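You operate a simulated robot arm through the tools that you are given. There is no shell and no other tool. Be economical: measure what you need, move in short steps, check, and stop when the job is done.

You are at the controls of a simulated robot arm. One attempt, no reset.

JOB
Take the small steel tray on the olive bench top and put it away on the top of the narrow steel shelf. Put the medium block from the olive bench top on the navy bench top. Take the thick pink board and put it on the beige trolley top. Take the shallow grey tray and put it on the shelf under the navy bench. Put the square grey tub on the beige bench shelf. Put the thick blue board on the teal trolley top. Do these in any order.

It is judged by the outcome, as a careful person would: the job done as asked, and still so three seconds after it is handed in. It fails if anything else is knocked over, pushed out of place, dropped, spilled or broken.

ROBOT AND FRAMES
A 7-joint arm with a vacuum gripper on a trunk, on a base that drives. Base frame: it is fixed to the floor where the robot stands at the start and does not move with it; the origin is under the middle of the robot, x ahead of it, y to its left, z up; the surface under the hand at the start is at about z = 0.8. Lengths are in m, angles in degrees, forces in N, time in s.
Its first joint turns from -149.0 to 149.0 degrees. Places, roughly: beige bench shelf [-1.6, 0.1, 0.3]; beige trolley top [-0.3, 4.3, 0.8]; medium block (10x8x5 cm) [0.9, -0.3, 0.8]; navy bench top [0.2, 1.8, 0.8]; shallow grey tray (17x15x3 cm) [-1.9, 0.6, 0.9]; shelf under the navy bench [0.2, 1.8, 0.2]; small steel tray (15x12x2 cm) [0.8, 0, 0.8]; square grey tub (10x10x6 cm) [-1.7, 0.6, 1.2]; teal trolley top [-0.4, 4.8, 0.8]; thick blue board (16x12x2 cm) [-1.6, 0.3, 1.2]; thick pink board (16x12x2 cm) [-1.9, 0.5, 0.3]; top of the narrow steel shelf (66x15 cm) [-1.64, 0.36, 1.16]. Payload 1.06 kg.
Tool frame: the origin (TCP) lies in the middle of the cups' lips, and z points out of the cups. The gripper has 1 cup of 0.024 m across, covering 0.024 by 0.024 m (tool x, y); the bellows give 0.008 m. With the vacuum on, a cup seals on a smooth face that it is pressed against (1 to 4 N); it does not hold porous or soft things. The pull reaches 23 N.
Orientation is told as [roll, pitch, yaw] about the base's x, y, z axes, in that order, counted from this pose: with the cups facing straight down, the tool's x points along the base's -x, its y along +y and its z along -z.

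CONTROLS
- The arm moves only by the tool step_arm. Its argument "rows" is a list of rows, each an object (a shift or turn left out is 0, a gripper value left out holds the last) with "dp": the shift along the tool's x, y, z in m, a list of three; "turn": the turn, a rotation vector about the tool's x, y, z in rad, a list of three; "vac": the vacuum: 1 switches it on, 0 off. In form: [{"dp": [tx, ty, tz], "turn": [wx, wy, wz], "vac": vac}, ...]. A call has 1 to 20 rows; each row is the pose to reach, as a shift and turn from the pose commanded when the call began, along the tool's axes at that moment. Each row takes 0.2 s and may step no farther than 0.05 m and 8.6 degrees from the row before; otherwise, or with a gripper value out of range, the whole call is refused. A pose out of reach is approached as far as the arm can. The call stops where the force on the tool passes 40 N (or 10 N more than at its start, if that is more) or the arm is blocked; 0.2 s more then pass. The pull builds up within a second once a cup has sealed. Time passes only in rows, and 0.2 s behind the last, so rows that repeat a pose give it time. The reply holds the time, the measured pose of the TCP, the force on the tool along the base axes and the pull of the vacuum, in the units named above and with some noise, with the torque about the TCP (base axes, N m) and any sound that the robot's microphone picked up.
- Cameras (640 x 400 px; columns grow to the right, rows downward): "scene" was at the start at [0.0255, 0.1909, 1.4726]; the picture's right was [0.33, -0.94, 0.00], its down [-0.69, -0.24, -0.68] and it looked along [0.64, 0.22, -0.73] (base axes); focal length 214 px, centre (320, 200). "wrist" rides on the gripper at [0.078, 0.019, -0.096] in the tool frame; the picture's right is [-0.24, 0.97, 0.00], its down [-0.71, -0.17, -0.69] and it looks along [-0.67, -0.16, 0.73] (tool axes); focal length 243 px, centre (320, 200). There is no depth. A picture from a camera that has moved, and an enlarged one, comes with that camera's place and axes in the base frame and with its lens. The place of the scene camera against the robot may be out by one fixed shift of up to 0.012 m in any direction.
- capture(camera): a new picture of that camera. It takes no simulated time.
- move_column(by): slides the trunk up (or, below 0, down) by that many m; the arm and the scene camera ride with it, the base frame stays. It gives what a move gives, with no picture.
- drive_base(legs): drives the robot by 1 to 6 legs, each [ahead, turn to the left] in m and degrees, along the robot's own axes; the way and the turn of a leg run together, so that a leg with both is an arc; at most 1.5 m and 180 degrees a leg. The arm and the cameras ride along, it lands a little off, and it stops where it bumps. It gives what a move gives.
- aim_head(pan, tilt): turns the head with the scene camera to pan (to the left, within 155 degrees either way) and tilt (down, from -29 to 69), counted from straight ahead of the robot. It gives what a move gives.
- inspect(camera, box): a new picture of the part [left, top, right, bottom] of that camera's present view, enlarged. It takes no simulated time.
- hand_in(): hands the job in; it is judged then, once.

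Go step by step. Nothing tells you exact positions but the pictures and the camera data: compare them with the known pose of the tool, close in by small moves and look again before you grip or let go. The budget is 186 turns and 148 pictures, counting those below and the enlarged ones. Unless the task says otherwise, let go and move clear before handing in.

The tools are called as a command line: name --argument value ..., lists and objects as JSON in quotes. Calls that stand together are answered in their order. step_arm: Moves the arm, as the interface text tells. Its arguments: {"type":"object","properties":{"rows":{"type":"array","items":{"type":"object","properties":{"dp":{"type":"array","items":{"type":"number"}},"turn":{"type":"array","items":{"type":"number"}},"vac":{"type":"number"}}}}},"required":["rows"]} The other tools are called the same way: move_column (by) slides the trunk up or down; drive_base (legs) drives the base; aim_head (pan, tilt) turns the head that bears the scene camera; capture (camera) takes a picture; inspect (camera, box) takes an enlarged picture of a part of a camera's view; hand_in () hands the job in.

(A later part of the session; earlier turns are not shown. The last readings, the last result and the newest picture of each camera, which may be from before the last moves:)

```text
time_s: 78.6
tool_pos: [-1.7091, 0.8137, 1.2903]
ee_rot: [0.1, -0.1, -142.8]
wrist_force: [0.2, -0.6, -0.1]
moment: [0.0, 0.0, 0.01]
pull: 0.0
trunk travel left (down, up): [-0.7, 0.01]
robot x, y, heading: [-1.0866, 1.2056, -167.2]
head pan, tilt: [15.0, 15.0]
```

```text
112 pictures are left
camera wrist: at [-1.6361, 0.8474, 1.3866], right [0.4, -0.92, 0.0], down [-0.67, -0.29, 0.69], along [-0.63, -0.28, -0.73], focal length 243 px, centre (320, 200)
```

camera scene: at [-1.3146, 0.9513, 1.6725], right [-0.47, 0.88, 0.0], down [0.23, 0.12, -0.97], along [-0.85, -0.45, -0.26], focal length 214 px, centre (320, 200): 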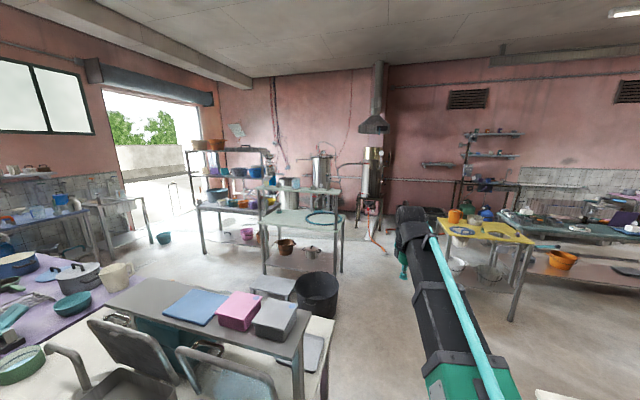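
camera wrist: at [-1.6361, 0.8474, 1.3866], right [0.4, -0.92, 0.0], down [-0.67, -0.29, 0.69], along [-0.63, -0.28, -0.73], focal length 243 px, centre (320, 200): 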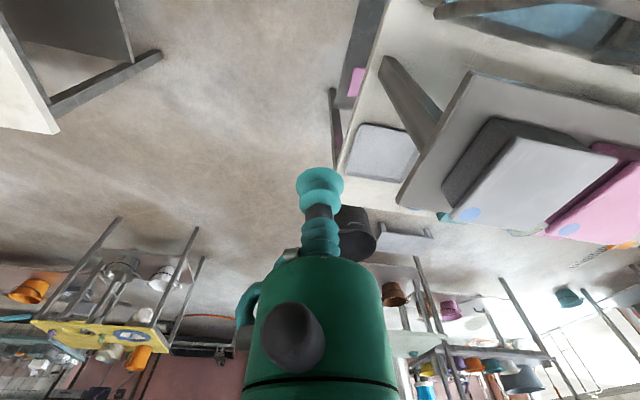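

step_arm --rows '[{"dp": [-0.025, 0.041, 0]}, {"dp": [-0.05, 0.083, -0.005]}, {"dp": [-0.075, 0.125, -0.01]}, {"dp": [-0.1, 0.167, -0.01]}, {"dp": [-0.102, 0.17, -0.01]}]'

capture --camera "wrist"

aim_head --pan 40 --tilt 30

capture --camera "scene"

```text
time_s: 79.8
tool_pos: [-1.6885, 0.6197, 1.3007]
ee_rot: [0.0, -0.1, -142.9]
wrist_force: [0.4, 0.3, 0.1]
moment: [0.01, -0.02, 0.02]
pull: 0.1
trunk travel left (down, up): [-0.7, 0.01]
robot x, y, heading: [-1.0897, 1.2056, -167.4]
head pan, tilt: [15.0, 15.0]
```

```text
111 pictures are left
camera wrist: at [-1.6154, 0.6522, 1.3973], right [0.4, -0.92, 0.0], down [-0.67, -0.29, 0.69], along [-0.63, -0.28, -0.73], focal length 243 px, centre (320, 200)
```

wrist: 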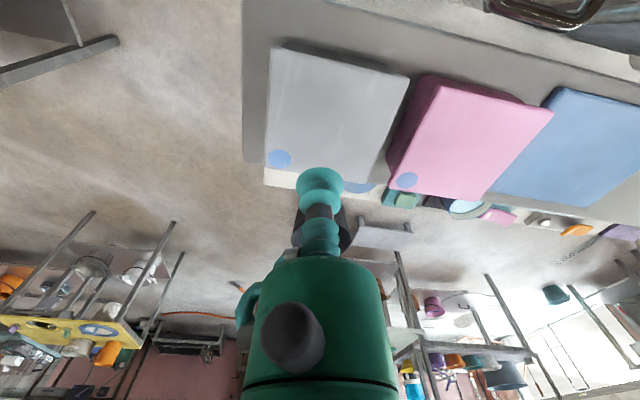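

```text
time_s: 80.7
tool_pos: [-1.6894, 0.619, 1.2999]
ee_rot: [0.1, -0.1, -142.8]
wrist_force: [0.7, 0.5, 0.3]
moment: [0.02, 0.02, 0.02]
pull: 0.0
trunk travel left (down, up): [-0.7, 0.01]
robot x, y, heading: [-1.0905, 1.2103, -167.5]
head pan, tilt: [40.0, 30.0]
```

```text
110 pictures are left
camera scene: at [-1.0648, 0.9734, 1.6484], right [-0.79, 0.61, 0.0], down [0.3, 0.4, -0.87], along [-0.53, -0.69, -0.5], focal length 214 px, centre (320, 200)
```

scene: 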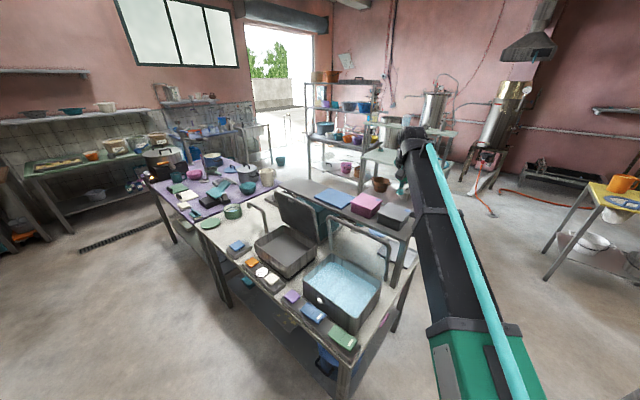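

step_arm --rows '[{"dp": [-0.0135, 0.006, 0.03], "vac": 1}, {"dp": [-0.0135, 0.006, 0.06]}, {"dp": [-0.0135, 0.006, 0.07]}, {"dp": [-0.0135, 0.006, 0.075]}, {"dp": [-0.0135, 0.006, 0.08]}, {"dp": [-0.0135, 0.006, 0.08]}]'

capture --camera "wrist"

```text
time_s: 82.1
tool_pos: [-1.6949, 0.6042, 1.2202]
ee_rot: [0.1, -0.1, -142.8]
wrist_force: [0.3, -0.5, 0.1]
moment: [-0.06, 0.0, -0.02]
pull: 23.0
trunk travel left (down, up): [-0.7, 0.01]
robot x, y, heading: [-1.0838, 1.2029, -167.2]
head pan, tilt: [40.0, 30.0]
```

```text
109 pictures are left
camera wrist: at [-1.6209, 0.638, 1.316], right [0.4, -0.92, 0.0], down [-0.67, -0.29, 0.69], along [-0.63, -0.28, -0.73], focal length 243 px, centre (320, 200)
```

wrist: 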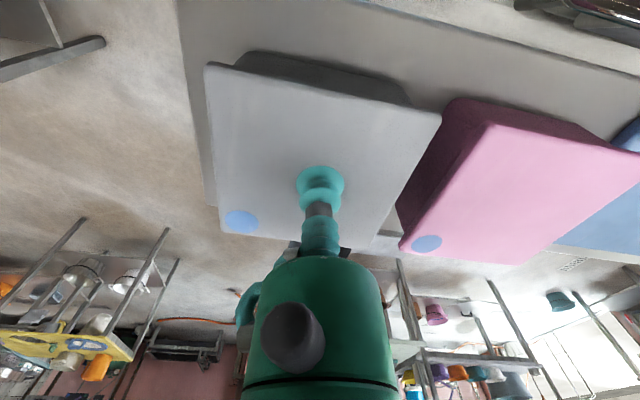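

Sealed on the tub's top. I lift slightly to see whether the whole tub comes.

step_arm --rows '[{"dp": [0, 0, -0.01]}, {"dp": [0, 0, -0.03]}, {"dp": [0, 0, -0.05]}, {"dp": [0, 0, -0.07]}, {"dp": [0, 0, -0.07]}]'

capture --camera "wrist"

inspect --camera "scene" --box '[300, 140, 500, 265]'

```text
time_s: 83.3
tool_pos: [-1.6953, 0.6055, 1.2904]
ee_rot: [0.2, -0.2, -142.8]
wrist_force: [0.6, 0.3, -4.0]
moment: [0.0, 0.02, 0.0]
pull: 23.0
trunk travel left (down, up): [-0.7, 0.01]
robot x, y, heading: [-1.0859, 1.2064, -167.3]
head pan, tilt: [40.0, 30.0]
```

```text
108 pictures are left
camera wrist: at [-1.6222, 0.638, 1.3871], right [0.4, -0.92, 0.0], down [-0.67, -0.29, 0.69], along [-0.63, -0.28, -0.73], focal length 243 px, centre (320, 200)
```

wrist: 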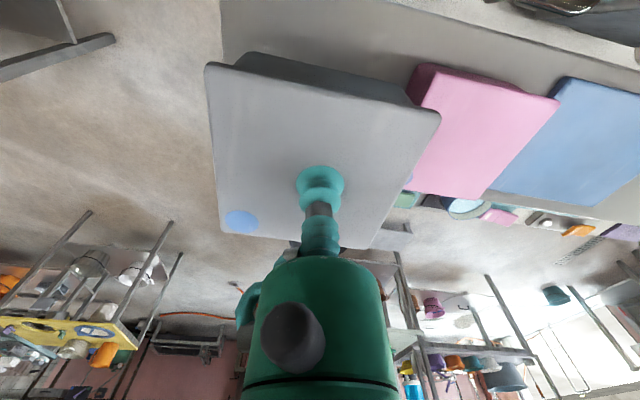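

```text
3.20 times, centred on (400, 202) of scene
camera zoom: at [-1.0651, 0.9731, 1.6483], right [-0.8, 0.61, 0.0], down [0.3, 0.4, -0.87], along [-0.53, -0.69, -0.5], focal length 686 px, centre (64, 192)
```

zoom: 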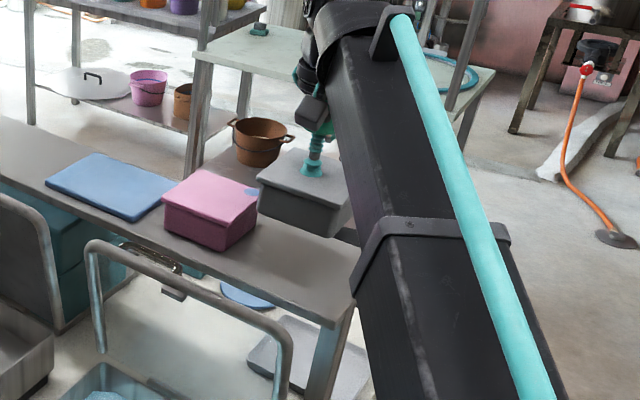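

The whole tub is up. I bring it out past the shelf end into the aisle, then drive out to the front of the beige bench.

step_arm --rows '[{"dp": [0.02, -0.03, 0]}, {"dp": [0.045, -0.067, 0]}, {"dp": [0.07, -0.104, 0.005]}, {"dp": [0.095, -0.141, 0.015]}, {"dp": [0.12, -0.178, 0.03]}, {"dp": [0.137, -0.204, 0.04]}, {"dp": [0.137, -0.204, 0.05]}]'

aim_head --pan 150 --tilt 40

capture --camera "scene"

```text
time_s: 84.9
tool_pos: [-1.7087, 0.8514, 1.2387]
ee_rot: [0.1, -0.1, -142.6]
wrist_force: [-0.6, -0.6, -3.7]
moment: [-0.03, -0.02, 0.03]
pull: 23.2
trunk travel left (down, up): [-0.7, 0.01]
robot x, y, heading: [-1.0839, 1.2051, -167.0]
head pan, tilt: [40.0, 30.0]
```

```text
time_s: 86.8
tool_pos: [-1.7088, 0.8522, 1.24]
ee_rot: [0.1, -0.1, -142.8]
wrist_force: [0.3, 0.6, -4.1]
moment: [-0.05, -0.02, 0.01]
pull: 22.9
trunk travel left (down, up): [-0.7, 0.01]
robot x, y, heading: [-1.0836, 1.209, -167.4]
head pan, tilt: [150.0, 40.0]
```

```text
106 pictures are left
camera scene: at [-0.9291, 1.0198, 1.633], right [-0.3, -0.95, 0.0], down [-0.61, 0.19, -0.77], along [0.73, -0.23, -0.64], focal length 214 px, centre (320, 200)
```

scene: 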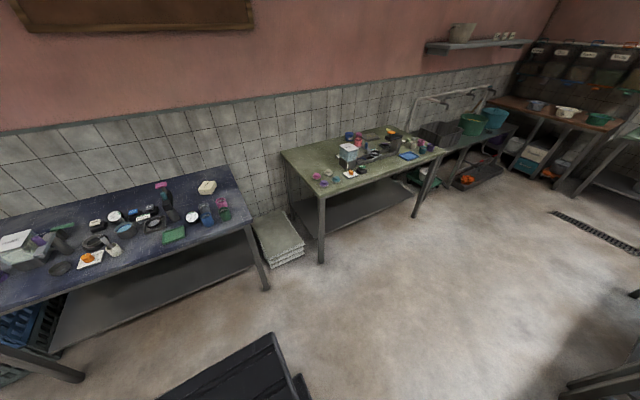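

drive_base --legs '[[-0.35, 0], [0, 87], [1.16, 0], [0, -88]]'

aim_head --pan 10 --tilt 55

capture --camera "scene"

```text
time_s: 101.9
tool_pos: [-1.2267, -0.1853, 1.2393]
ee_rot: [0.1, 0.0, -145.8]
wrist_force: [-0.2, 0.2, -4.5]
moment: [-0.04, 0.0, -0.01]
pull: 22.9
trunk travel left (down, up): [-0.7, 0.01]
robot x, y, heading: [-0.5888, 0.137, -170.5]
head pan, tilt: [150.0, 40.0]
```

```text
time_s: 104.1
tool_pos: [-1.2254, -0.1859, 1.239]
ee_rot: [0.1, -0.1, -145.7]
wrist_force: [0.3, 0.4, -3.9]
moment: [0.0, -0.04, -0.02]
pull: 23.2
trunk travel left (down, up): [-0.7, 0.01]
robot x, y, heading: [-0.5852, 0.1351, -170.5]
head pan, tilt: [10.0, 55.0]
```

```text
105 pictures are left
camera scene: at [-0.5854, -0.054, 1.6123], right [-0.34, 0.94, 0.0], down [0.77, 0.28, -0.57], along [-0.54, -0.19, -0.82], focal length 214 px, centre (320, 200)
```

scene: 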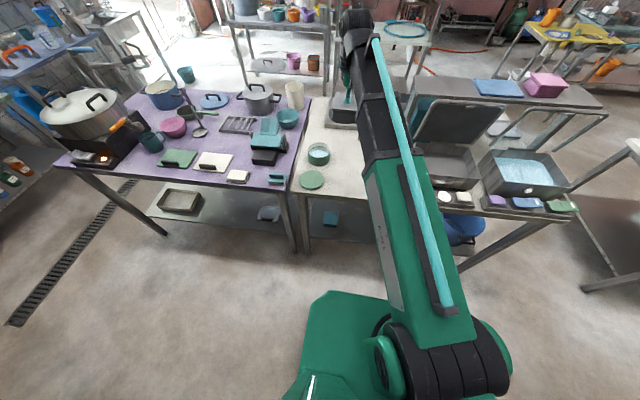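

I back away so the arm hangs in front of the bench, then lower the trunk.

drive_base --legs '[[-0.26, 0]]'

move_column --by -0.5

aim_head --pan 15 --tilt 30

capture --camera "scene"

capture --camera "wrist"

```text
time_s: 106.0
tool_pos: [-0.9629, -0.1432, 1.2409]
ee_rot: [0.1, -0.2, -145.8]
wrist_force: [0.2, -1.1, -4.0]
moment: [-0.04, -0.01, 0.07]
pull: 23.2
trunk travel left (down, up): [-0.7, 0.01]
robot x, y, heading: [-0.3235, 0.1829, -170.5]
head pan, tilt: [10.0, 55.0]
```

```text
refused: -0.5 is not a number from -0.4 to 0.4
```

```text
time_s: 106.9
tool_pos: [-0.9632, -0.1427, 1.2395]
ee_rot: [0.1, -0.2, -145.7]
wrist_force: [-0.1, 0.1, -4.0]
moment: [-0.02, 0.0, -0.02]
pull: 22.9
trunk travel left (down, up): [-0.7, 0.01]
robot x, y, heading: [-0.3226, 0.1838, -170.3]
head pan, tilt: [15.0, 30.0]
```

```text
104 pictures are left
camera scene: at [-0.3378, -0.023, 1.6482], right [-0.42, 0.91, 0.0], down [0.46, 0.21, -0.87], along [-0.79, -0.36, -0.5], focal length 214 px, centre (320, 200)
```

scene: 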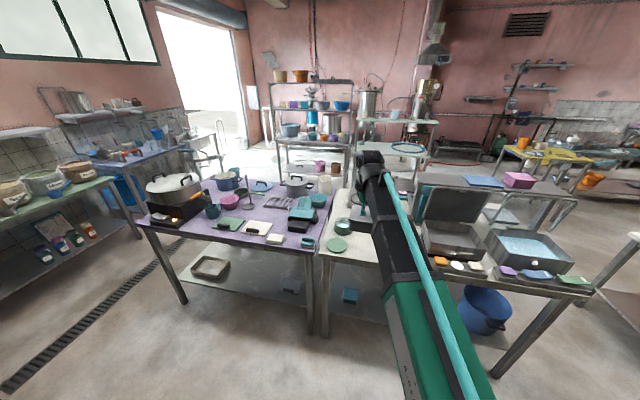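

```text
103 pictures are left
camera wrist: at [-0.8883, -0.1132, 1.3357], right [0.35, -0.94, 0.0], down [-0.68, -0.26, 0.69], along [-0.64, -0.24, -0.73], focal length 243 px, centre (320, 200)
```

wrist: 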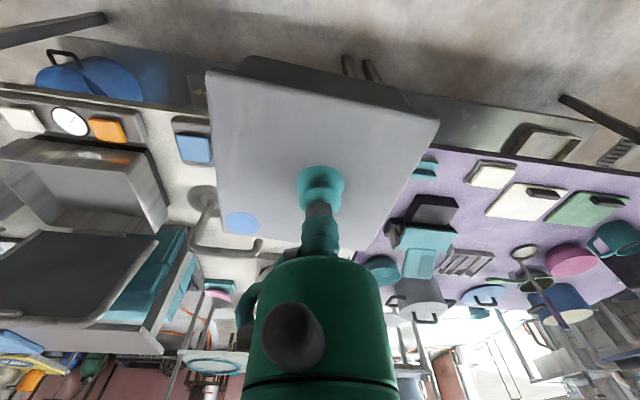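

move_column --by -0.4

move_column --by -0.28

capture --camera "scene"

capture --camera "wrist"

```text
time_s: 110.8
tool_pos: [-0.9642, -0.1413, 0.8394]
ee_rot: [0.1, -0.2, -145.8]
wrist_force: [-0.2, 0.6, -4.6]
moment: [-0.03, 0.01, 0.03]
pull: 23.0
trunk travel left (down, up): [-0.3, 0.41]
robot x, y, heading: [-0.3243, 0.1809, -170.2]
head pan, tilt: [15.0, 30.0]
```

```text
time_s: 113.6
tool_pos: [-0.9631, -0.1412, 0.5595]
ee_rot: [0.1, -0.2, -145.8]
wrist_force: [-0.3, -0.2, -4.2]
moment: [-0.02, -0.01, 0.02]
pull: 22.8
trunk travel left (down, up): [-0.02, 0.69]
robot x, y, heading: [-0.3226, 0.1776, -170.3]
head pan, tilt: [15.0, 30.0]
```

```text
102 pictures are left
camera scene: at [-0.3376, -0.0229, 0.9683], right [-0.42, 0.91, 0.0], down [0.45, 0.21, -0.87], along [-0.79, -0.36, -0.5], focal length 214 px, centre (320, 200)
```

scene: 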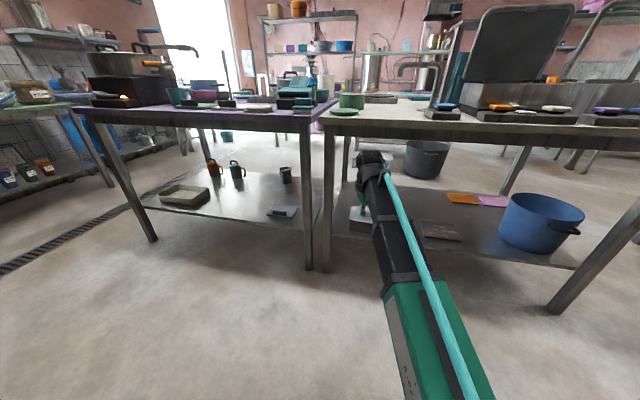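

```text
101 pictures are left
camera wrist: at [-0.8881, -0.1131, 0.6558], right [0.35, -0.94, 0.0], down [-0.68, -0.26, 0.69], along [-0.64, -0.24, -0.73], focal length 243 px, centre (320, 200)
```

wrist: 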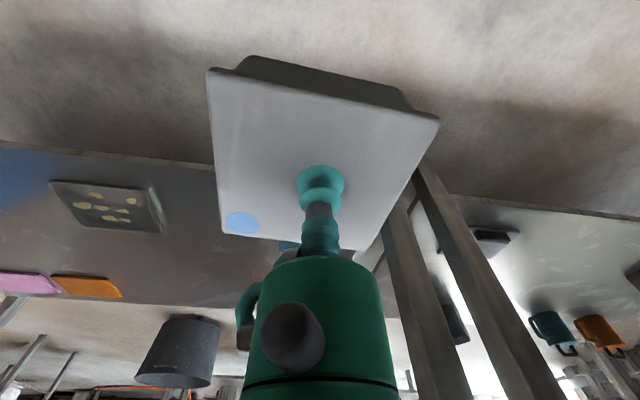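

The arm is low now and the shelf is visible: chips tray, boards and blue pail to the right, teal box to the left. I lower the tub a bit and shift right to line up with the free gap.

step_arm --rows '[{"dp": [0.015, -0.022, 0.03]}, {"dp": [0.03, -0.044, 0.06]}, {"dp": [0.045, -0.066, 0.09]}, {"dp": [0.056, -0.083, 0.12]}, {"dp": [0.056, -0.083, 0.14]}, {"dp": [0.056, -0.083, 0.14]}]'

aim_head --pan 30 --tilt 30

capture --camera "scene"

capture --camera "wrist"

```text
time_s: 115.0
tool_pos: [-0.9639, -0.0385, 0.4212]
ee_rot: [0.0, -0.1, -145.7]
wrist_force: [0.5, -0.5, -3.6]
moment: [-0.04, -0.03, -0.02]
pull: 22.7
trunk travel left (down, up): [-0.02, 0.69]
robot x, y, heading: [-0.3208, 0.1784, -170.3]
head pan, tilt: [15.0, 30.0]
```

```text
time_s: 115.8
tool_pos: [-0.9631, -0.0383, 0.4212]
ee_rot: [0.1, -0.1, -145.8]
wrist_force: [0.0, 1.1, -3.5]
moment: [0.0, 0.03, -0.02]
pull: 23.1
trunk travel left (down, up): [-0.02, 0.69]
robot x, y, heading: [-0.3227, 0.1788, -170.2]
head pan, tilt: [30.0, 30.0]
```

```text
100 pictures are left
camera scene: at [-0.3251, -0.0428, 0.9683], right [-0.64, 0.77, 0.0], down [0.39, 0.32, -0.87], along [-0.67, -0.55, -0.5], focal length 214 px, centre (320, 200)
```

scene: 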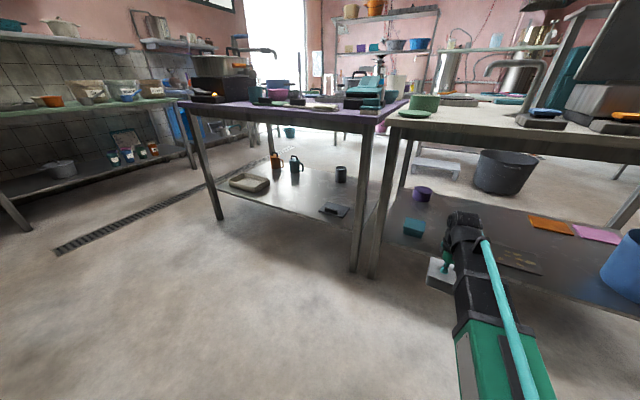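

```text
99 pictures are left
camera wrist: at [-0.8879, -0.01, 0.5171], right [0.35, -0.94, 0.0], down [-0.68, -0.26, 0.69], along [-0.64, -0.24, -0.73], focal length 243 px, centre (320, 200)
```

wrist: 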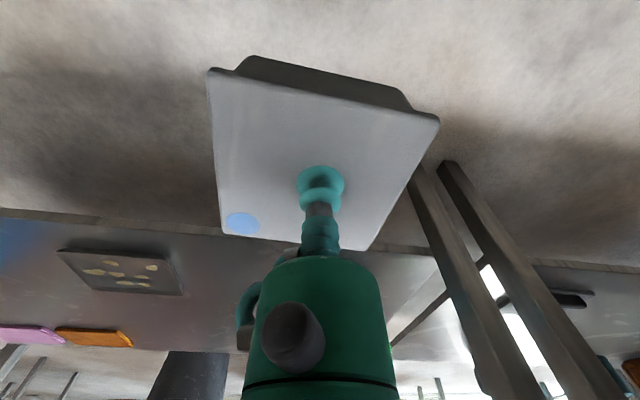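

drive_base --legs '[[0.25, 0]]'

capture --camera "scene"

capture --camera "wrist"

```text
time_s: 117.6
tool_pos: [-1.2137, -0.0788, 0.4196]
ee_rot: [0.1, -0.1, -146.0]
wrist_force: [0.2, -0.4, -3.6]
moment: [-0.01, -0.04, -0.02]
pull: 22.5
trunk travel left (down, up): [-0.02, 0.69]
robot x, y, heading: [-0.5713, 0.1397, -170.3]
head pan, tilt: [30.0, 30.0]
```

```text
98 pictures are left
camera scene: at [-0.5754, -0.0848, 0.9683], right [-0.64, 0.77, 0.0], down [0.39, 0.32, -0.87], along [-0.67, -0.55, -0.5], focal length 214 px, centre (320, 200)
```

scene: 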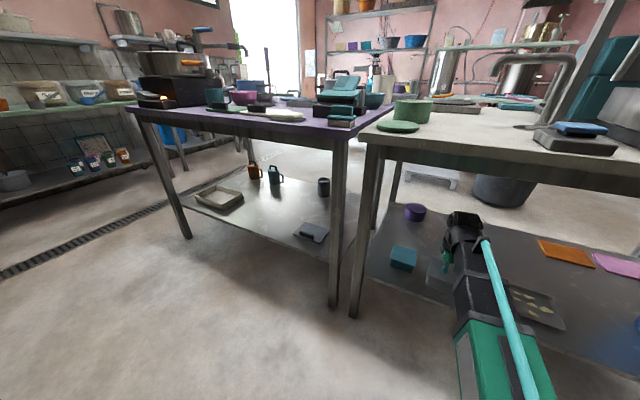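

```text
97 pictures are left
camera wrist: at [-1.1381, -0.0495, 0.517], right [0.35, -0.94, 0.0], down [-0.68, -0.25, 0.69], along [-0.64, -0.24, -0.73], focal length 243 px, centre (320, 200)
```

wrist: 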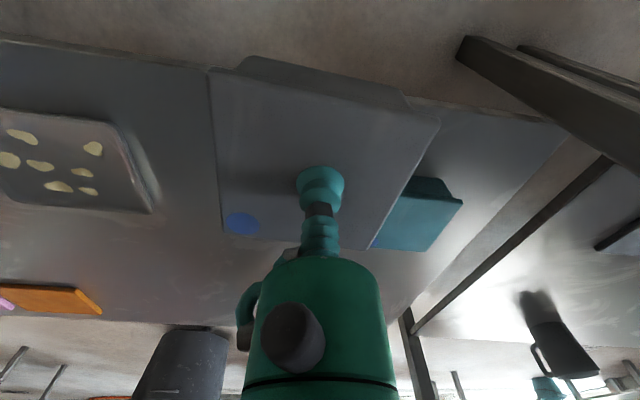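

step_arm --rows '[{"dp": [-0.029, -0.031, 0]}, {"dp": [-0.058, -0.063, 0]}, {"dp": [-0.087, -0.094, 0]}, {"dp": [-0.116, -0.126, 0]}, {"dp": [-0.143, -0.157, 0]}, {"dp": [-0.143, -0.157, 0.02]}, {"dp": [-0.143, -0.157, 0.04]}, {"dp": [-0.143, -0.157, 0.04]}]'

capture --camera "wrist"

capture --camera "scene"

```text
time_s: 119.4
tool_pos: [-1.4208, -0.0275, 0.3775]
ee_rot: [0.1, -0.2, -146.0]
wrist_force: [0.5, -0.4, -3.8]
moment: [-0.04, -0.01, 0.0]
pull: 22.7
trunk travel left (down, up): [-0.02, 0.69]
robot x, y, heading: [-0.5721, 0.1429, -170.5]
head pan, tilt: [30.0, 30.0]
```

```text
96 pictures are left
camera wrist: at [-1.3455, 0.001, 0.4737], right [0.35, -0.94, 0.0], down [-0.68, -0.25, 0.69], along [-0.64, -0.24, -0.73], focal length 243 px, centre (320, 200)
```

wrist: 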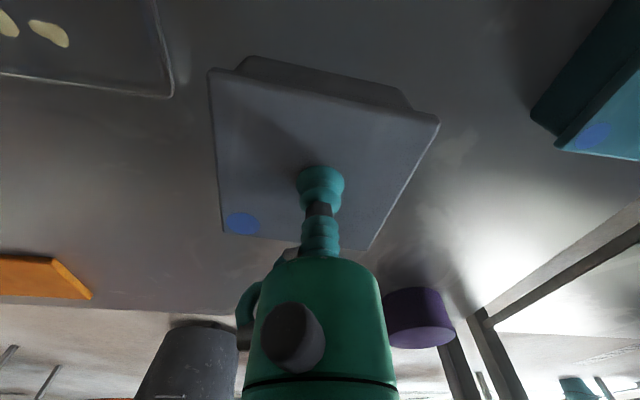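

```text
95 pictures are left
camera scene: at [-0.5755, -0.0848, 0.9683], right [-0.64, 0.77, 0.0], down [0.39, 0.32, -0.87], along [-0.67, -0.55, -0.5], focal length 214 px, centre (320, 200)
```

scene: 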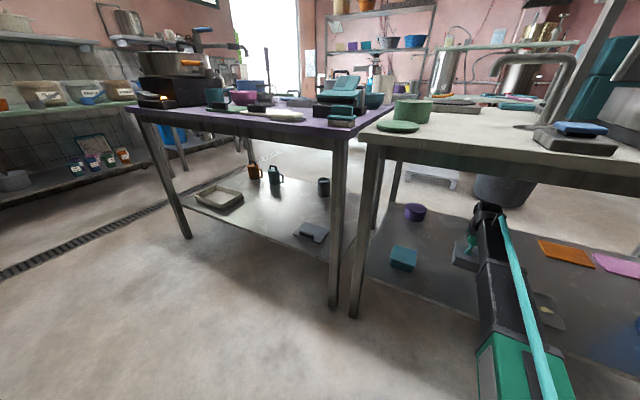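

step_arm --rows '[{"dp": [0, 0, 0.008]}, {"dp": [0, 0, 0.014]}, {"dp": [0, 0, 0.02]}, {"dp": [0, 0, 0.02]}]'

```text
time_s: 120.4
tool_pos: [-1.4221, -0.029, 0.3609]
ee_rot: [0.1, -0.1, -146.0]
wrist_force: [-0.7, -0.5, -3.9]
moment: [0.01, -0.01, 0.02]
pull: 23.4
trunk travel left (down, up): [-0.02, 0.69]
robot x, y, heading: [-0.5724, 0.1338, -170.5]
head pan, tilt: [30.0, 30.0]
```

step_arm --rows '[{"dp": [0, 0, 0.005]}, {"dp": [0, 0, 0.01]}, {"dp": [0, 0, 0.015]}, {"dp": [0, 0, 0.015]}]'

```text
time_s: 121.4
tool_pos: [-1.4198, -0.0271, 0.3445]
ee_rot: [0.1, 0.0, -145.9]
wrist_force: [-1.1, -0.5, -4.1]
moment: [-0.03, -0.05, 0.01]
pull: 23.1
trunk travel left (down, up): [-0.02, 0.69]
robot x, y, heading: [-0.5742, 0.1364, -170.6]
head pan, tilt: [30.0, 30.0]
```

step_arm --rows '[{"dp": [0, 0, 0.005]}, {"dp": [0, 0, 0.01]}, {"dp": [0, 0, 0.015]}, {"dp": [0, 0, 0.015]}]'

capture --camera "wrist"

```text
time_s: 122.4
tool_pos: [-1.4207, -0.0274, 0.3308]
ee_rot: [0.0, -0.1, -146.1]
wrist_force: [0.0, -0.1, -3.7]
moment: [0.0, 0.03, 0.0]
pull: 23.0
trunk travel left (down, up): [-0.02, 0.69]
robot x, y, heading: [-0.5738, 0.1385, -170.7]
head pan, tilt: [30.0, 30.0]
```

```text
94 pictures are left
camera wrist: at [-1.3446, 0.0003, 0.4266], right [0.35, -0.94, 0.0], down [-0.68, -0.25, 0.69], along [-0.64, -0.24, -0.73], focal length 243 px, centre (320, 200)
```

wrist: 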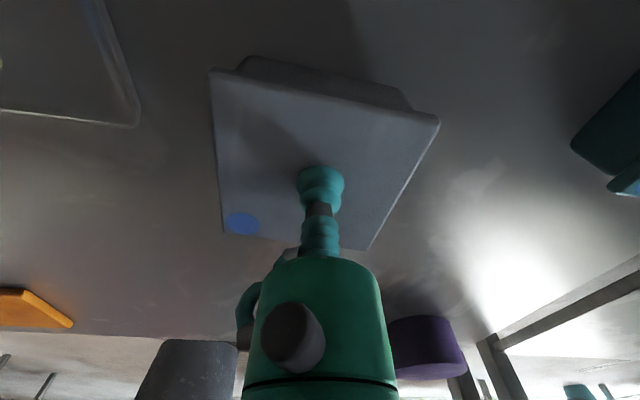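

step_arm --rows '[{"dp": [0, 0, 0.005]}, {"dp": [0, 0, 0.01]}, {"dp": [0, 0, 0.015]}, {"dp": [0, 0, 0.015]}]'

```text
time_s: 123.4
tool_pos: [-1.42, -0.0277, 0.3177]
ee_rot: [0.1, -0.2, -146.0]
wrist_force: [-4.0, -2.0, 18.8]
moment: [0.06, -0.04, -0.02]
pull: 22.7
trunk travel left (down, up): [-0.02, 0.69]
robot x, y, heading: [-0.5709, 0.1364, -170.5]
head pan, tilt: [30.0, 30.0]
```

Contact (pressed a bit); ease off, release and rise straight.

step_arm --rows '[{"dp": [0, 0, -0.003]}, {"dp": [0, 0, -0.003], "vac": 0}, {"dp": [0, 0, -0.003]}, {"dp": [0, 0, -0.003]}, {"dp": [0, 0, -0.003]}, {"dp": [0, 0, -0.003]}]'

step_arm --rows '[{"dp": [0, 0, -0.01]}, {"dp": [0, 0, -0.04]}, {"dp": [0, 0, -0.08]}, {"dp": [0, 0, -0.1]}]'

capture --camera "wrist"

```text
time_s: 124.8
tool_pos: [-1.42, -0.0268, 0.3198]
ee_rot: [0.1, -0.1, -145.9]
wrist_force: [1.4, 1.5, 2.4]
moment: [-0.01, 0.01, 0.0]
pull: 0.0
trunk travel left (down, up): [-0.02, 0.69]
robot x, y, heading: [-0.569, 0.1382, -170.6]
head pan, tilt: [30.0, 30.0]
```

```text
time_s: 125.8
tool_pos: [-1.4212, -0.0261, 0.4181]
ee_rot: [0.1, 0.0, -146.0]
wrist_force: [0.6, -0.6, 0.9]
moment: [0.0, -0.01, -0.04]
pull: 0.1
trunk travel left (down, up): [-0.02, 0.69]
robot x, y, heading: [-0.5723, 0.133, -170.7]
head pan, tilt: [30.0, 30.0]
```

```text
93 pictures are left
camera wrist: at [-1.3464, 0.0016, 0.5149], right [0.35, -0.94, 0.0], down [-0.68, -0.25, 0.69], along [-0.64, -0.24, -0.73], focal length 243 px, centre (320, 200)
```

wrist: 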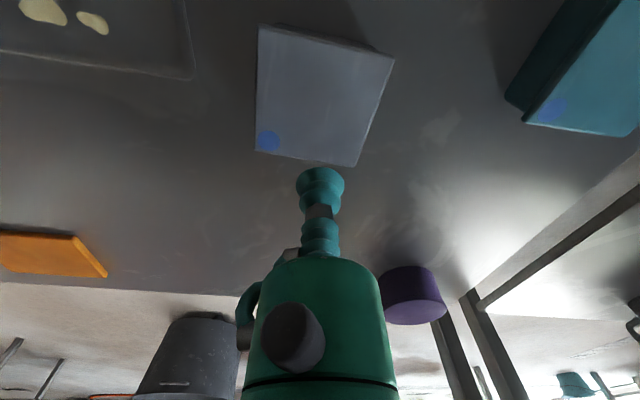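

The tub is on the bench shelf, clear of its neighbours. I retract the arm out from under the bench and back off, then raise the trunk for the blue board.

step_arm --rows '[{"dp": [0.029, 0.031, 0]}, {"dp": [0.058, 0.063, 0]}, {"dp": [0.087, 0.094, 0]}, {"dp": [0.116, 0.126, 0]}, {"dp": [0.143, 0.157, 0]}]'

drive_base --legs '[[-0.27, 0]]'

move_column --by 0.4

move_column --by 0.28

```text
time_s: 127.0
tool_pos: [-1.2115, -0.077, 0.4206]
ee_rot: [0.2, 0.0, -146.0]
wrist_force: [-1.2, 0.6, 0.3]
moment: [-0.01, 0.02, 0.01]
pull: 0.0
trunk travel left (down, up): [-0.02, 0.69]
robot x, y, heading: [-0.5753, 0.1368, -170.7]
head pan, tilt: [30.0, 30.0]
```

```text
time_s: 128.9
tool_pos: [-0.9516, -0.0247, 0.4212]
ee_rot: [0.1, -0.1, -146.9]
wrist_force: [0.0, 0.5, 0.5]
moment: [0.0, -0.02, 0.02]
pull: 0.1
trunk travel left (down, up): [-0.02, 0.69]
robot x, y, heading: [-0.3108, 0.1779, -171.6]
head pan, tilt: [30.0, 30.0]
```

```text
time_s: 132.7
tool_pos: [-0.9502, -0.0253, 0.8204]
ee_rot: [0.0, 0.0, -147.0]
wrist_force: [0.1, 0.2, -0.5]
moment: [0.03, 0.01, 0.0]
pull: 0.1
trunk travel left (down, up): [-0.42, 0.29]
robot x, y, heading: [-0.3104, 0.1817, -171.5]
head pan, tilt: [30.0, 30.0]
```

```text
time_s: 135.5
tool_pos: [-0.9517, -0.0243, 1.1005]
ee_rot: [0.1, -0.1, -146.9]
wrist_force: [0.1, 0.7, -0.6]
moment: [0.01, 0.0, -0.03]
pull: 0.1
trunk travel left (down, up): [-0.7, 0.01]
robot x, y, heading: [-0.3086, 0.1819, -171.5]
head pan, tilt: [30.0, 30.0]
```

step_arm --rows '[{"dp": [-0.022, -0.034, 0]}, {"dp": [-0.044, -0.068, 0]}, {"dp": [-0.066, -0.102, 0]}, {"dp": [-0.088, -0.136, 0]}, {"dp": [-0.113, -0.171, 0]}, {"dp": [-0.113, -0.171, -0.05]}, {"dp": [-0.113, -0.171, -0.1]}, {"dp": [-0.113, -0.171, -0.15]}, {"dp": [-0.113, -0.171, -0.18]}, {"dp": [-0.113, -0.171, -0.2]}, {"dp": [-0.113, -0.171, -0.22]}]'

drive_base --legs '[[0, -38], [0.46, 0], [0, 38]]'

capture --camera "wrist"

capture --camera "scene"

```text
time_s: 137.9
tool_pos: [-1.1375, 0.0572, 1.3229]
ee_rot: [0.2, -0.1, -146.9]
wrist_force: [-0.9, -0.6, -0.5]
moment: [-0.01, 0.01, -0.05]
pull: 0.0
trunk travel left (down, up): [-0.7, 0.01]
robot x, y, heading: [-0.3077, 0.1829, -171.4]
head pan, tilt: [30.0, 30.0]
```

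```text
time_s: 144.2
tool_pos: [-1.533, 0.2999, 1.3209]
ee_rot: [0.1, -0.1, -148.2]
wrist_force: [0.4, 0.5, 0.1]
moment: [0.01, 0.0, 0.01]
pull: 0.0
trunk travel left (down, up): [-0.7, 0.01]
robot x, y, heading: [-0.6985, 0.4016, -172.8]
head pan, tilt: [30.0, 30.0]
```

```text
92 pictures are left
camera wrist: at [-1.4572, 0.3253, 1.4176], right [0.31, -0.95, 0.0], down [-0.69, -0.22, 0.69], along [-0.65, -0.21, -0.73], focal length 243 px, centre (320, 200)
```

wrist: 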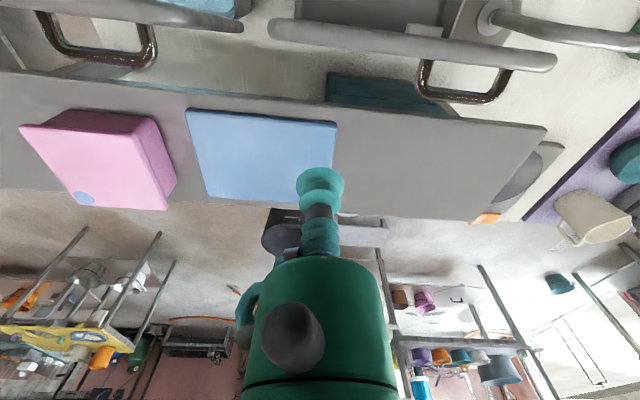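

```text
91 pictures are left
camera scene: at [-0.7109, 0.1791, 1.6483], right [-0.6, 0.8, 0.0], down [0.4, 0.3, -0.87], along [-0.69, -0.52, -0.5], focal length 214 px, centre (320, 200)
```

scene: 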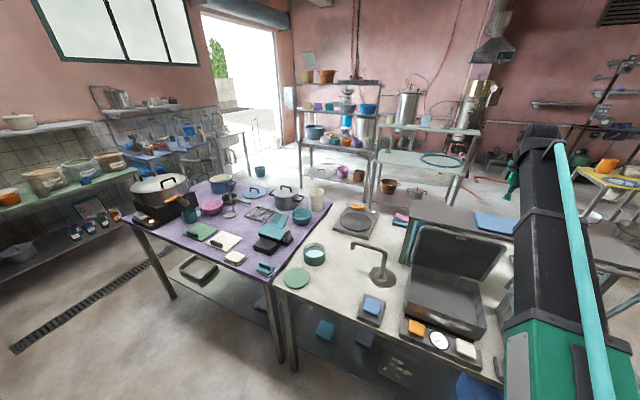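

Blue board centre is at about (-1.625, 0.34), top ~1.18. I move over it and descend with suction.

step_arm --rows '[{"dp": [-0.025, -0.036, 0]}, {"dp": [-0.05, -0.072, 0]}, {"dp": [-0.057, -0.0825, 0]}, {"dp": [-0.057, -0.0825, 0.04]}, {"dp": [-0.057, -0.0825, 0.08]}]'

capture --camera "wrist"

```text
time_s: 145.4
tool_pos: [-1.6278, 0.3433, 1.2387]
ee_rot: [0.2, -0.1, -148.2]
wrist_force: [-0.3, 0.6, 0.5]
moment: [-0.02, 0.01, 0.03]
pull: 0.0
trunk travel left (down, up): [-0.7, 0.01]
robot x, y, heading: [-0.7006, 0.403, -173.0]
head pan, tilt: [30.0, 30.0]
```

```text
90 pictures are left
camera wrist: at [-1.5513, 0.3687, 1.3348], right [0.31, -0.95, 0.0], down [-0.69, -0.22, 0.69], along [-0.65, -0.21, -0.73], focal length 243 px, centre (320, 200)
```

wrist: 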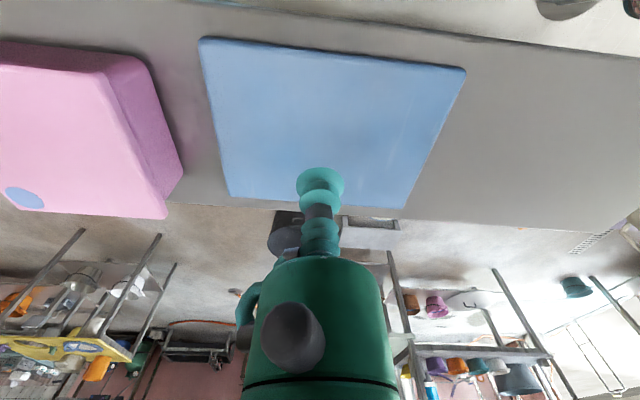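

step_arm --rows '[{"dp": [-0.009, 0.003, 0.03], "vac": 1}, {"dp": [-0.009, 0.003, 0.045]}, {"dp": [-0.009, 0.003, 0.052]}, {"dp": [-0.009, 0.003, 0.058]}, {"dp": [-0.009, 0.003, 0.061]}, {"dp": [-0.009, 0.003, 0.061]}, {"dp": [-0.009, 0.003, 0.061]}]'

```text
time_s: 147.0
tool_pos: [-1.6332, 0.332, 1.18]
ee_rot: [0.1, -0.1, -148.2]
wrist_force: [-0.2, -0.1, -0.4]
moment: [0.02, -0.01, -0.03]
pull: 23.2
trunk travel left (down, up): [-0.7, 0.01]
robot x, y, heading: [-0.7001, 0.4029, -172.9]
head pan, tilt: [30.0, 30.0]
```

Sealed. I lift the blue board, back away, and retract for driving.

step_arm --rows '[{"dp": [0, 0, -0.01]}, {"dp": [0, 0, -0.03]}, {"dp": [0, 0, -0.06]}, {"dp": [0, 0, -0.09]}, {"dp": [0, 0, -0.12]}, {"dp": [0, 0, -0.14]}, {"dp": [0, 0, -0.14]}]'

drive_base --legs '[[-0.24, 0]]'

capture --camera "wrist"

```text
time_s: 148.6
tool_pos: [-1.63, 0.3331, 1.3214]
ee_rot: [0.2, -0.1, -148.3]
wrist_force: [-0.8, -0.4, -2.3]
moment: [-0.01, -0.05, 0.02]
pull: 22.9
trunk travel left (down, up): [-0.7, 0.01]
robot x, y, heading: [-0.7038, 0.4016, -173.2]
head pan, tilt: [30.0, 30.0]
```

```text
time_s: 150.4
tool_pos: [-1.3893, 0.3607, 1.321]
ee_rot: [0.0, -0.1, -148.2]
wrist_force: [0.7, -0.7, -1.5]
moment: [0.01, -0.02, 0.0]
pull: 22.5
trunk travel left (down, up): [-0.7, 0.01]
robot x, y, heading: [-0.4581, 0.4305, -172.6]
head pan, tilt: [30.0, 30.0]
```

```text
89 pictures are left
camera wrist: at [-1.3132, 0.3869, 1.4174], right [0.31, -0.95, 0.0], down [-0.69, -0.23, 0.69], along [-0.65, -0.22, -0.73], focal length 243 px, centre (320, 200)
```

wrist: 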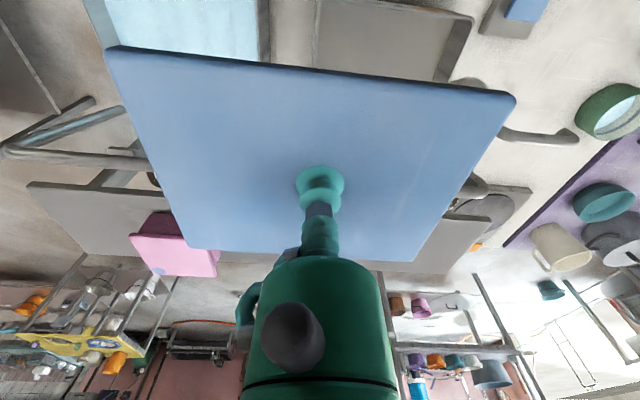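

step_arm --rows '[{"dp": [0.04, 0.024, 0]}, {"dp": [0.08, 0.05, 0.01]}, {"dp": [0.11, 0.068, 0.04]}, {"dp": [0.14, 0.087, 0.07]}, {"dp": [0.17, 0.105, 0.1]}, {"dp": [0.187, 0.116, 0.12]}]'

drive_base --legs '[[0, -81], [1.45, 0], [0.4, -4], [1.4, 0]]'

aim_head --pan 0 --tilt 30

capture --camera "scene"

```text
time_s: 151.8
tool_pos: [-1.1697, 0.3612, 1.1992]
ee_rot: [0.1, -0.1, -148.2]
wrist_force: [0.2, -1.1, -2.6]
moment: [0.01, -0.04, 0.0]
pull: 23.0
trunk travel left (down, up): [-0.7, 0.01]
robot x, y, heading: [-0.4598, 0.4343, -172.8]
head pan, tilt: [30.0, 30.0]
```

```text
time_s: 171.1
tool_pos: [-1.3898, 4.2844, 1.1994]
ee_rot: [0.1, -0.1, 126.3]
wrist_force: [0.0, -0.4, -2.6]
moment: [-0.06, 0.01, -0.02]
pull: 22.8
trunk travel left (down, up): [-0.7, 0.01]
robot x, y, heading: [-1.2627, 3.5808, 102.0]
head pan, tilt: [30.0, 30.0]
```

```text
time_s: 172.1
tool_pos: [-1.39, 4.2842, 1.2002]
ee_rot: [0.2, 0.0, 126.3]
wrist_force: [0.3, 1.6, -1.4]
moment: [-0.01, 0.02, 0.01]
pull: 22.5
trunk travel left (down, up): [-0.7, 0.01]
robot x, y, heading: [-1.2648, 3.5838, 101.6]
head pan, tilt: [0.0, 30.0]
```

```text
88 pictures are left
camera scene: at [-1.4436, 3.5878, 1.6483], right [0.98, 0.2, 0.0], down [0.1, -0.49, -0.87], along [-0.18, 0.85, -0.5], focal length 214 px, centre (320, 200)
```

scene: 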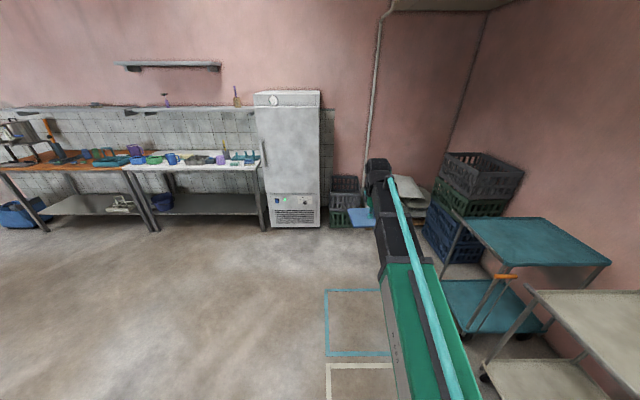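

The teal trolley top is at about (-0.36, 4.82), with the beige one nearer at right. I drive alongside and turn toward them.

drive_base --legs '[[0, -20], [0.94, 0], [0, -64]]'

aim_head --pan 0 --tilt 50

capture --camera "scene"

capture --camera "wrist"

```text
time_s: 180.9
tool_pos: [-0.4367, 4.714, 1.1993]
ee_rot: [0.1, -0.1, 42.0]
wrist_force: [-0.5, 0.0, -2.5]
moment: [0.01, 0.03, 0.05]
pull: 23.0
trunk travel left (down, up): [-0.7, 0.01]
robot x, y, heading: [-1.1211, 4.5155, 17.3]
head pan, tilt: [0.0, 30.0]
```

```text
time_s: 181.8
tool_pos: [-0.4372, 4.7136, 1.2004]
ee_rot: [0.1, -0.1, 41.9]
wrist_force: [0.5, 0.0, -3.0]
moment: [0.0, 0.04, -0.01]
pull: 23.0
trunk travel left (down, up): [-0.7, 0.01]
robot x, y, heading: [-1.123, 4.5179, 17.3]
head pan, tilt: [0.0, 50.0]
```

```text
87 pictures are left
camera scene: at [-1.1469, 4.6866, 1.6189], right [0.3, -0.95, 0.0], down [-0.73, -0.23, -0.64], along [0.61, 0.19, -0.77], focal length 214 px, centre (320, 200)
```

scene: 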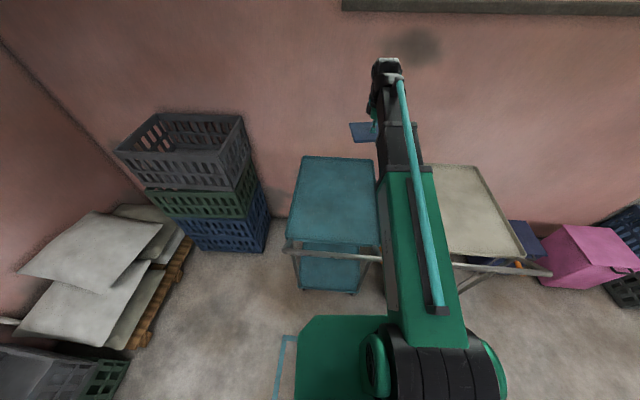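

```text
86 pictures are left
camera wrist: at [-0.5077, 4.6757, 1.2963], right [-0.47, 0.88, 0.0], down [0.64, 0.34, 0.69], along [0.6, 0.33, -0.73], focal length 243 px, centre (320, 200)
```

wrist: 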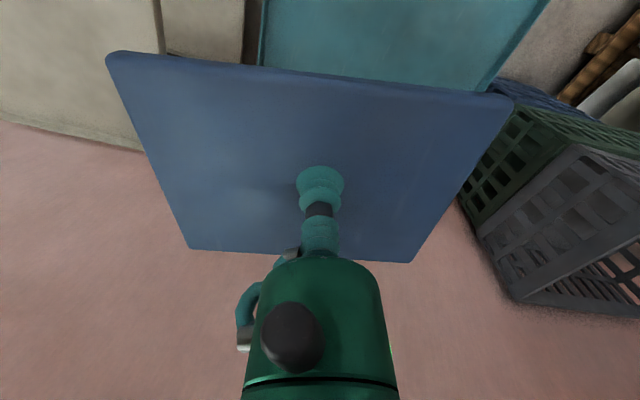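

step_arm --rows '[{"dp": [-0.035, 0.02, 0.0]}, {"dp": [-0.07, 0.041, 0.0]}, {"dp": [-0.104, 0.061, 0.0]}, {"dp": [-0.104, 0.061, 0.05]}, {"dp": [-0.104, 0.061, 0.1]}, {"dp": [-0.104, 0.061, 0.15]}, {"dp": [-0.104, 0.061, 0.2]}, {"dp": [-0.104, 0.061, 0.25]}, {"dp": [-0.104, 0.061, 0.29]}, {"dp": [-0.104, 0.061, 0.29]}]'

capture --camera "wrist"

capture --camera "scene"

```text
time_s: 183.9
tool_pos: [-0.401, 4.8277, 0.9093]
ee_rot: [0.1, -0.2, 41.9]
wrist_force: [-0.3, 0.3, -2.7]
moment: [-0.01, 0.04, 0.0]
pull: 22.8
trunk travel left (down, up): [-0.7, 0.01]
robot x, y, heading: [-1.1238, 4.5201, 17.3]
head pan, tilt: [0.0, 50.0]
```

```text
85 pictures are left
camera wrist: at [-0.4731, 4.7893, 1.0056], right [-0.47, 0.88, 0.0], down [0.64, 0.34, 0.69], along [0.6, 0.33, -0.73], focal length 243 px, centre (320, 200)
```

wrist: 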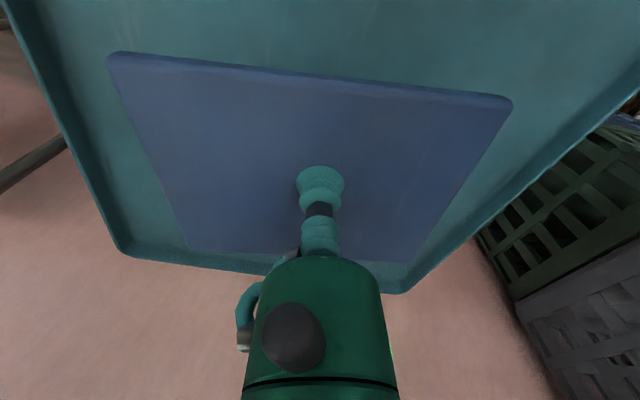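

```text
84 pictures are left
camera scene: at [-1.1471, 4.6866, 1.6188], right [0.3, -0.95, 0.0], down [-0.73, -0.23, -0.64], along [0.61, 0.19, -0.77], focal length 214 px, centre (320, 200)
```

scene: 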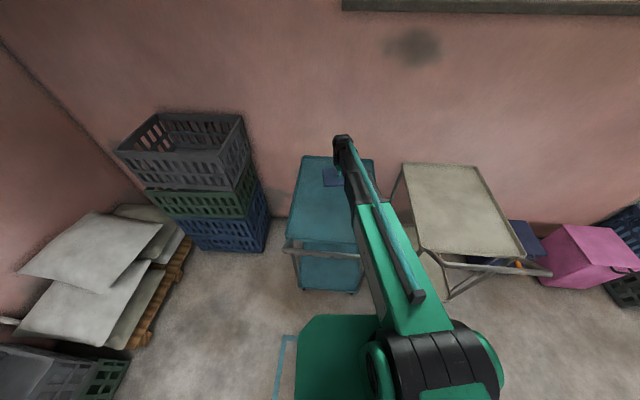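

step_arm --rows '[{"dp": [0, 0, 0.04]}, {"dp": [0, 0, 0.07]}, {"dp": [0, 0, 0.075]}, {"dp": [0, 0, 0.08]}, {"dp": [0, 0, 0.08]}]'

```text
time_s: 185.2
tool_pos: [-0.4009, 4.8282, 0.8307]
ee_rot: [0.1, -0.1, 41.9]
wrist_force: [0.4, -0.6, -3.0]
moment: [-0.04, 0.01, 0.01]
pull: 22.8
trunk travel left (down, up): [-0.7, 0.01]
robot x, y, heading: [-1.1231, 4.521, 17.3]
head pan, tilt: [0.0, 50.0]
```

step_arm --rows '[{"dp": [0, 0, 0.004]}, {"dp": [0, 0, 0.008]}, {"dp": [0, 0, 0.011]}, {"dp": [0, 0, 0.011]}]'

```text
time_s: 186.2
tool_pos: [-0.4012, 4.829, 0.821]
ee_rot: [0.1, -0.1, 41.9]
wrist_force: [-0.4, 0.4, -2.9]
moment: [0.02, 0.02, 0.0]
pull: 22.9
trunk travel left (down, up): [-0.7, 0.01]
robot x, y, heading: [-1.1221, 4.5217, 17.4]
head pan, tilt: [0.0, 50.0]
```

step_arm --rows '[{"dp": [0, 0, 0.004]}, {"dp": [0, 0, 0.008]}, {"dp": [0, 0, 0.01]}, {"dp": [0, 0, 0.01]}]'

```text
time_s: 187.2
tool_pos: [-0.4018, 4.8299, 0.811]
ee_rot: [0.1, -0.2, 41.8]
wrist_force: [-0.7, 4.0, 16.2]
moment: [-0.03, -0.03, -0.11]
pull: 22.5
trunk travel left (down, up): [-0.7, 0.01]
robot x, y, heading: [-1.1199, 4.5163, 17.2]
head pan, tilt: [0.0, 50.0]
```

Contact. Ease off, release, and rise.

step_arm --rows '[{"dp": [0, 0, -0.002]}, {"dp": [0, 0, -0.002], "vac": 0}, {"dp": [0, 0, -0.002]}, {"dp": [0, 0, -0.002]}, {"dp": [0, 0, -0.002]}, {"dp": [0, 0, -0.01]}, {"dp": [0, 0, -0.05]}, {"dp": [0, 0, -0.1]}, {"dp": [0, 0, -0.15]}, {"dp": [0, 0, -0.2]}, {"dp": [0, 0, -0.25]}, {"dp": [0, 0, -0.3]}]'

capture --camera "wrist"

aim_head --pan -90 --tilt 30

capture --camera "scene"

```text
time_s: 189.8
tool_pos: [-0.4016, 4.8274, 1.1085]
ee_rot: [0.2, -0.1, 42.0]
wrist_force: [-0.2, -0.1, -0.1]
moment: [0.01, -0.01, -0.01]
pull: 0.1
trunk travel left (down, up): [-0.7, 0.01]
robot x, y, heading: [-1.1236, 4.518, 17.3]
head pan, tilt: [0.0, 50.0]
```

```text
83 pictures are left
camera wrist: at [-0.4732, 4.7899, 1.2057], right [-0.47, 0.88, 0.0], down [0.64, 0.34, 0.69], along [0.6, 0.33, -0.73], focal length 243 px, centre (320, 200)
```

wrist: 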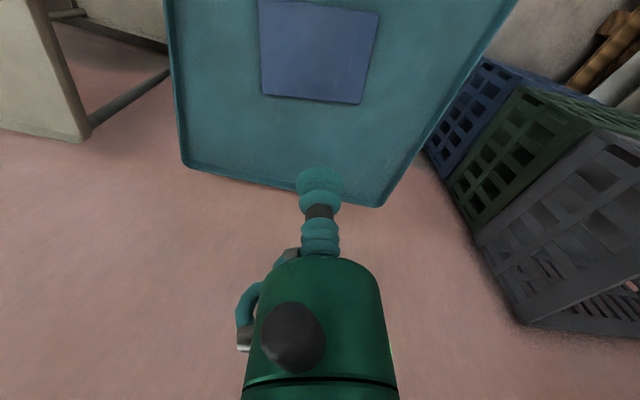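

```text
time_s: 191.4
tool_pos: [-0.4025, 4.8276, 1.1088]
ee_rot: [0.1, 0.0, 41.9]
wrist_force: [0.2, 0.7, -0.7]
moment: [-0.02, -0.02, -0.02]
pull: 0.0
trunk travel left (down, up): [-0.7, 0.01]
robot x, y, heading: [-1.1268, 4.5231, 17.3]
head pan, tilt: [-90.0, 30.0]
```

```text
82 pictures are left
camera scene: at [-1.1937, 4.5774, 1.6483], right [-0.95, -0.3, 0.0], down [-0.15, 0.48, -0.87], along [0.26, -0.83, -0.5], focal length 214 px, centre (320, 200)
```

scene: 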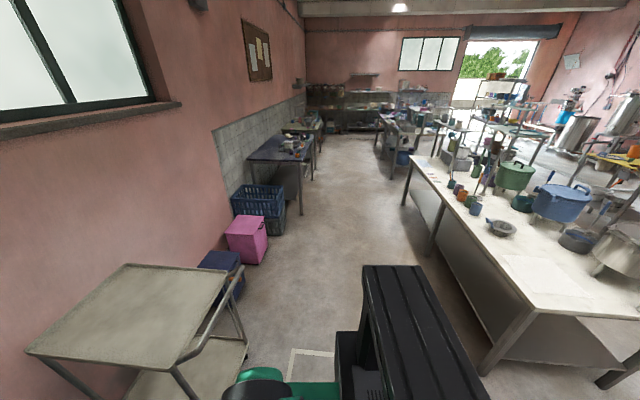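

Blue board rests well on the teal trolley. Now I drive back along the corridor to the mouth of the aisle for the pink board.

drive_base --legs '[[0, -103], [1.5, 0], [0.83, 0], [0, 9], [0.93, 0]]'

```text
time_s: 212.2
tool_pos: [-0.1928, 0.6022, 1.1085]
ee_rot: [0.1, -0.2, -47.7]
wrist_force: [-0.2, 0.5, -0.2]
moment: [0.0, 0.03, 0.01]
pull: 0.1
trunk travel left (down, up): [-0.7, 0.01]
robot x, y, heading: [-0.5077, 1.3183, -72.6]
head pan, tilt: [-90.0, 30.0]
```

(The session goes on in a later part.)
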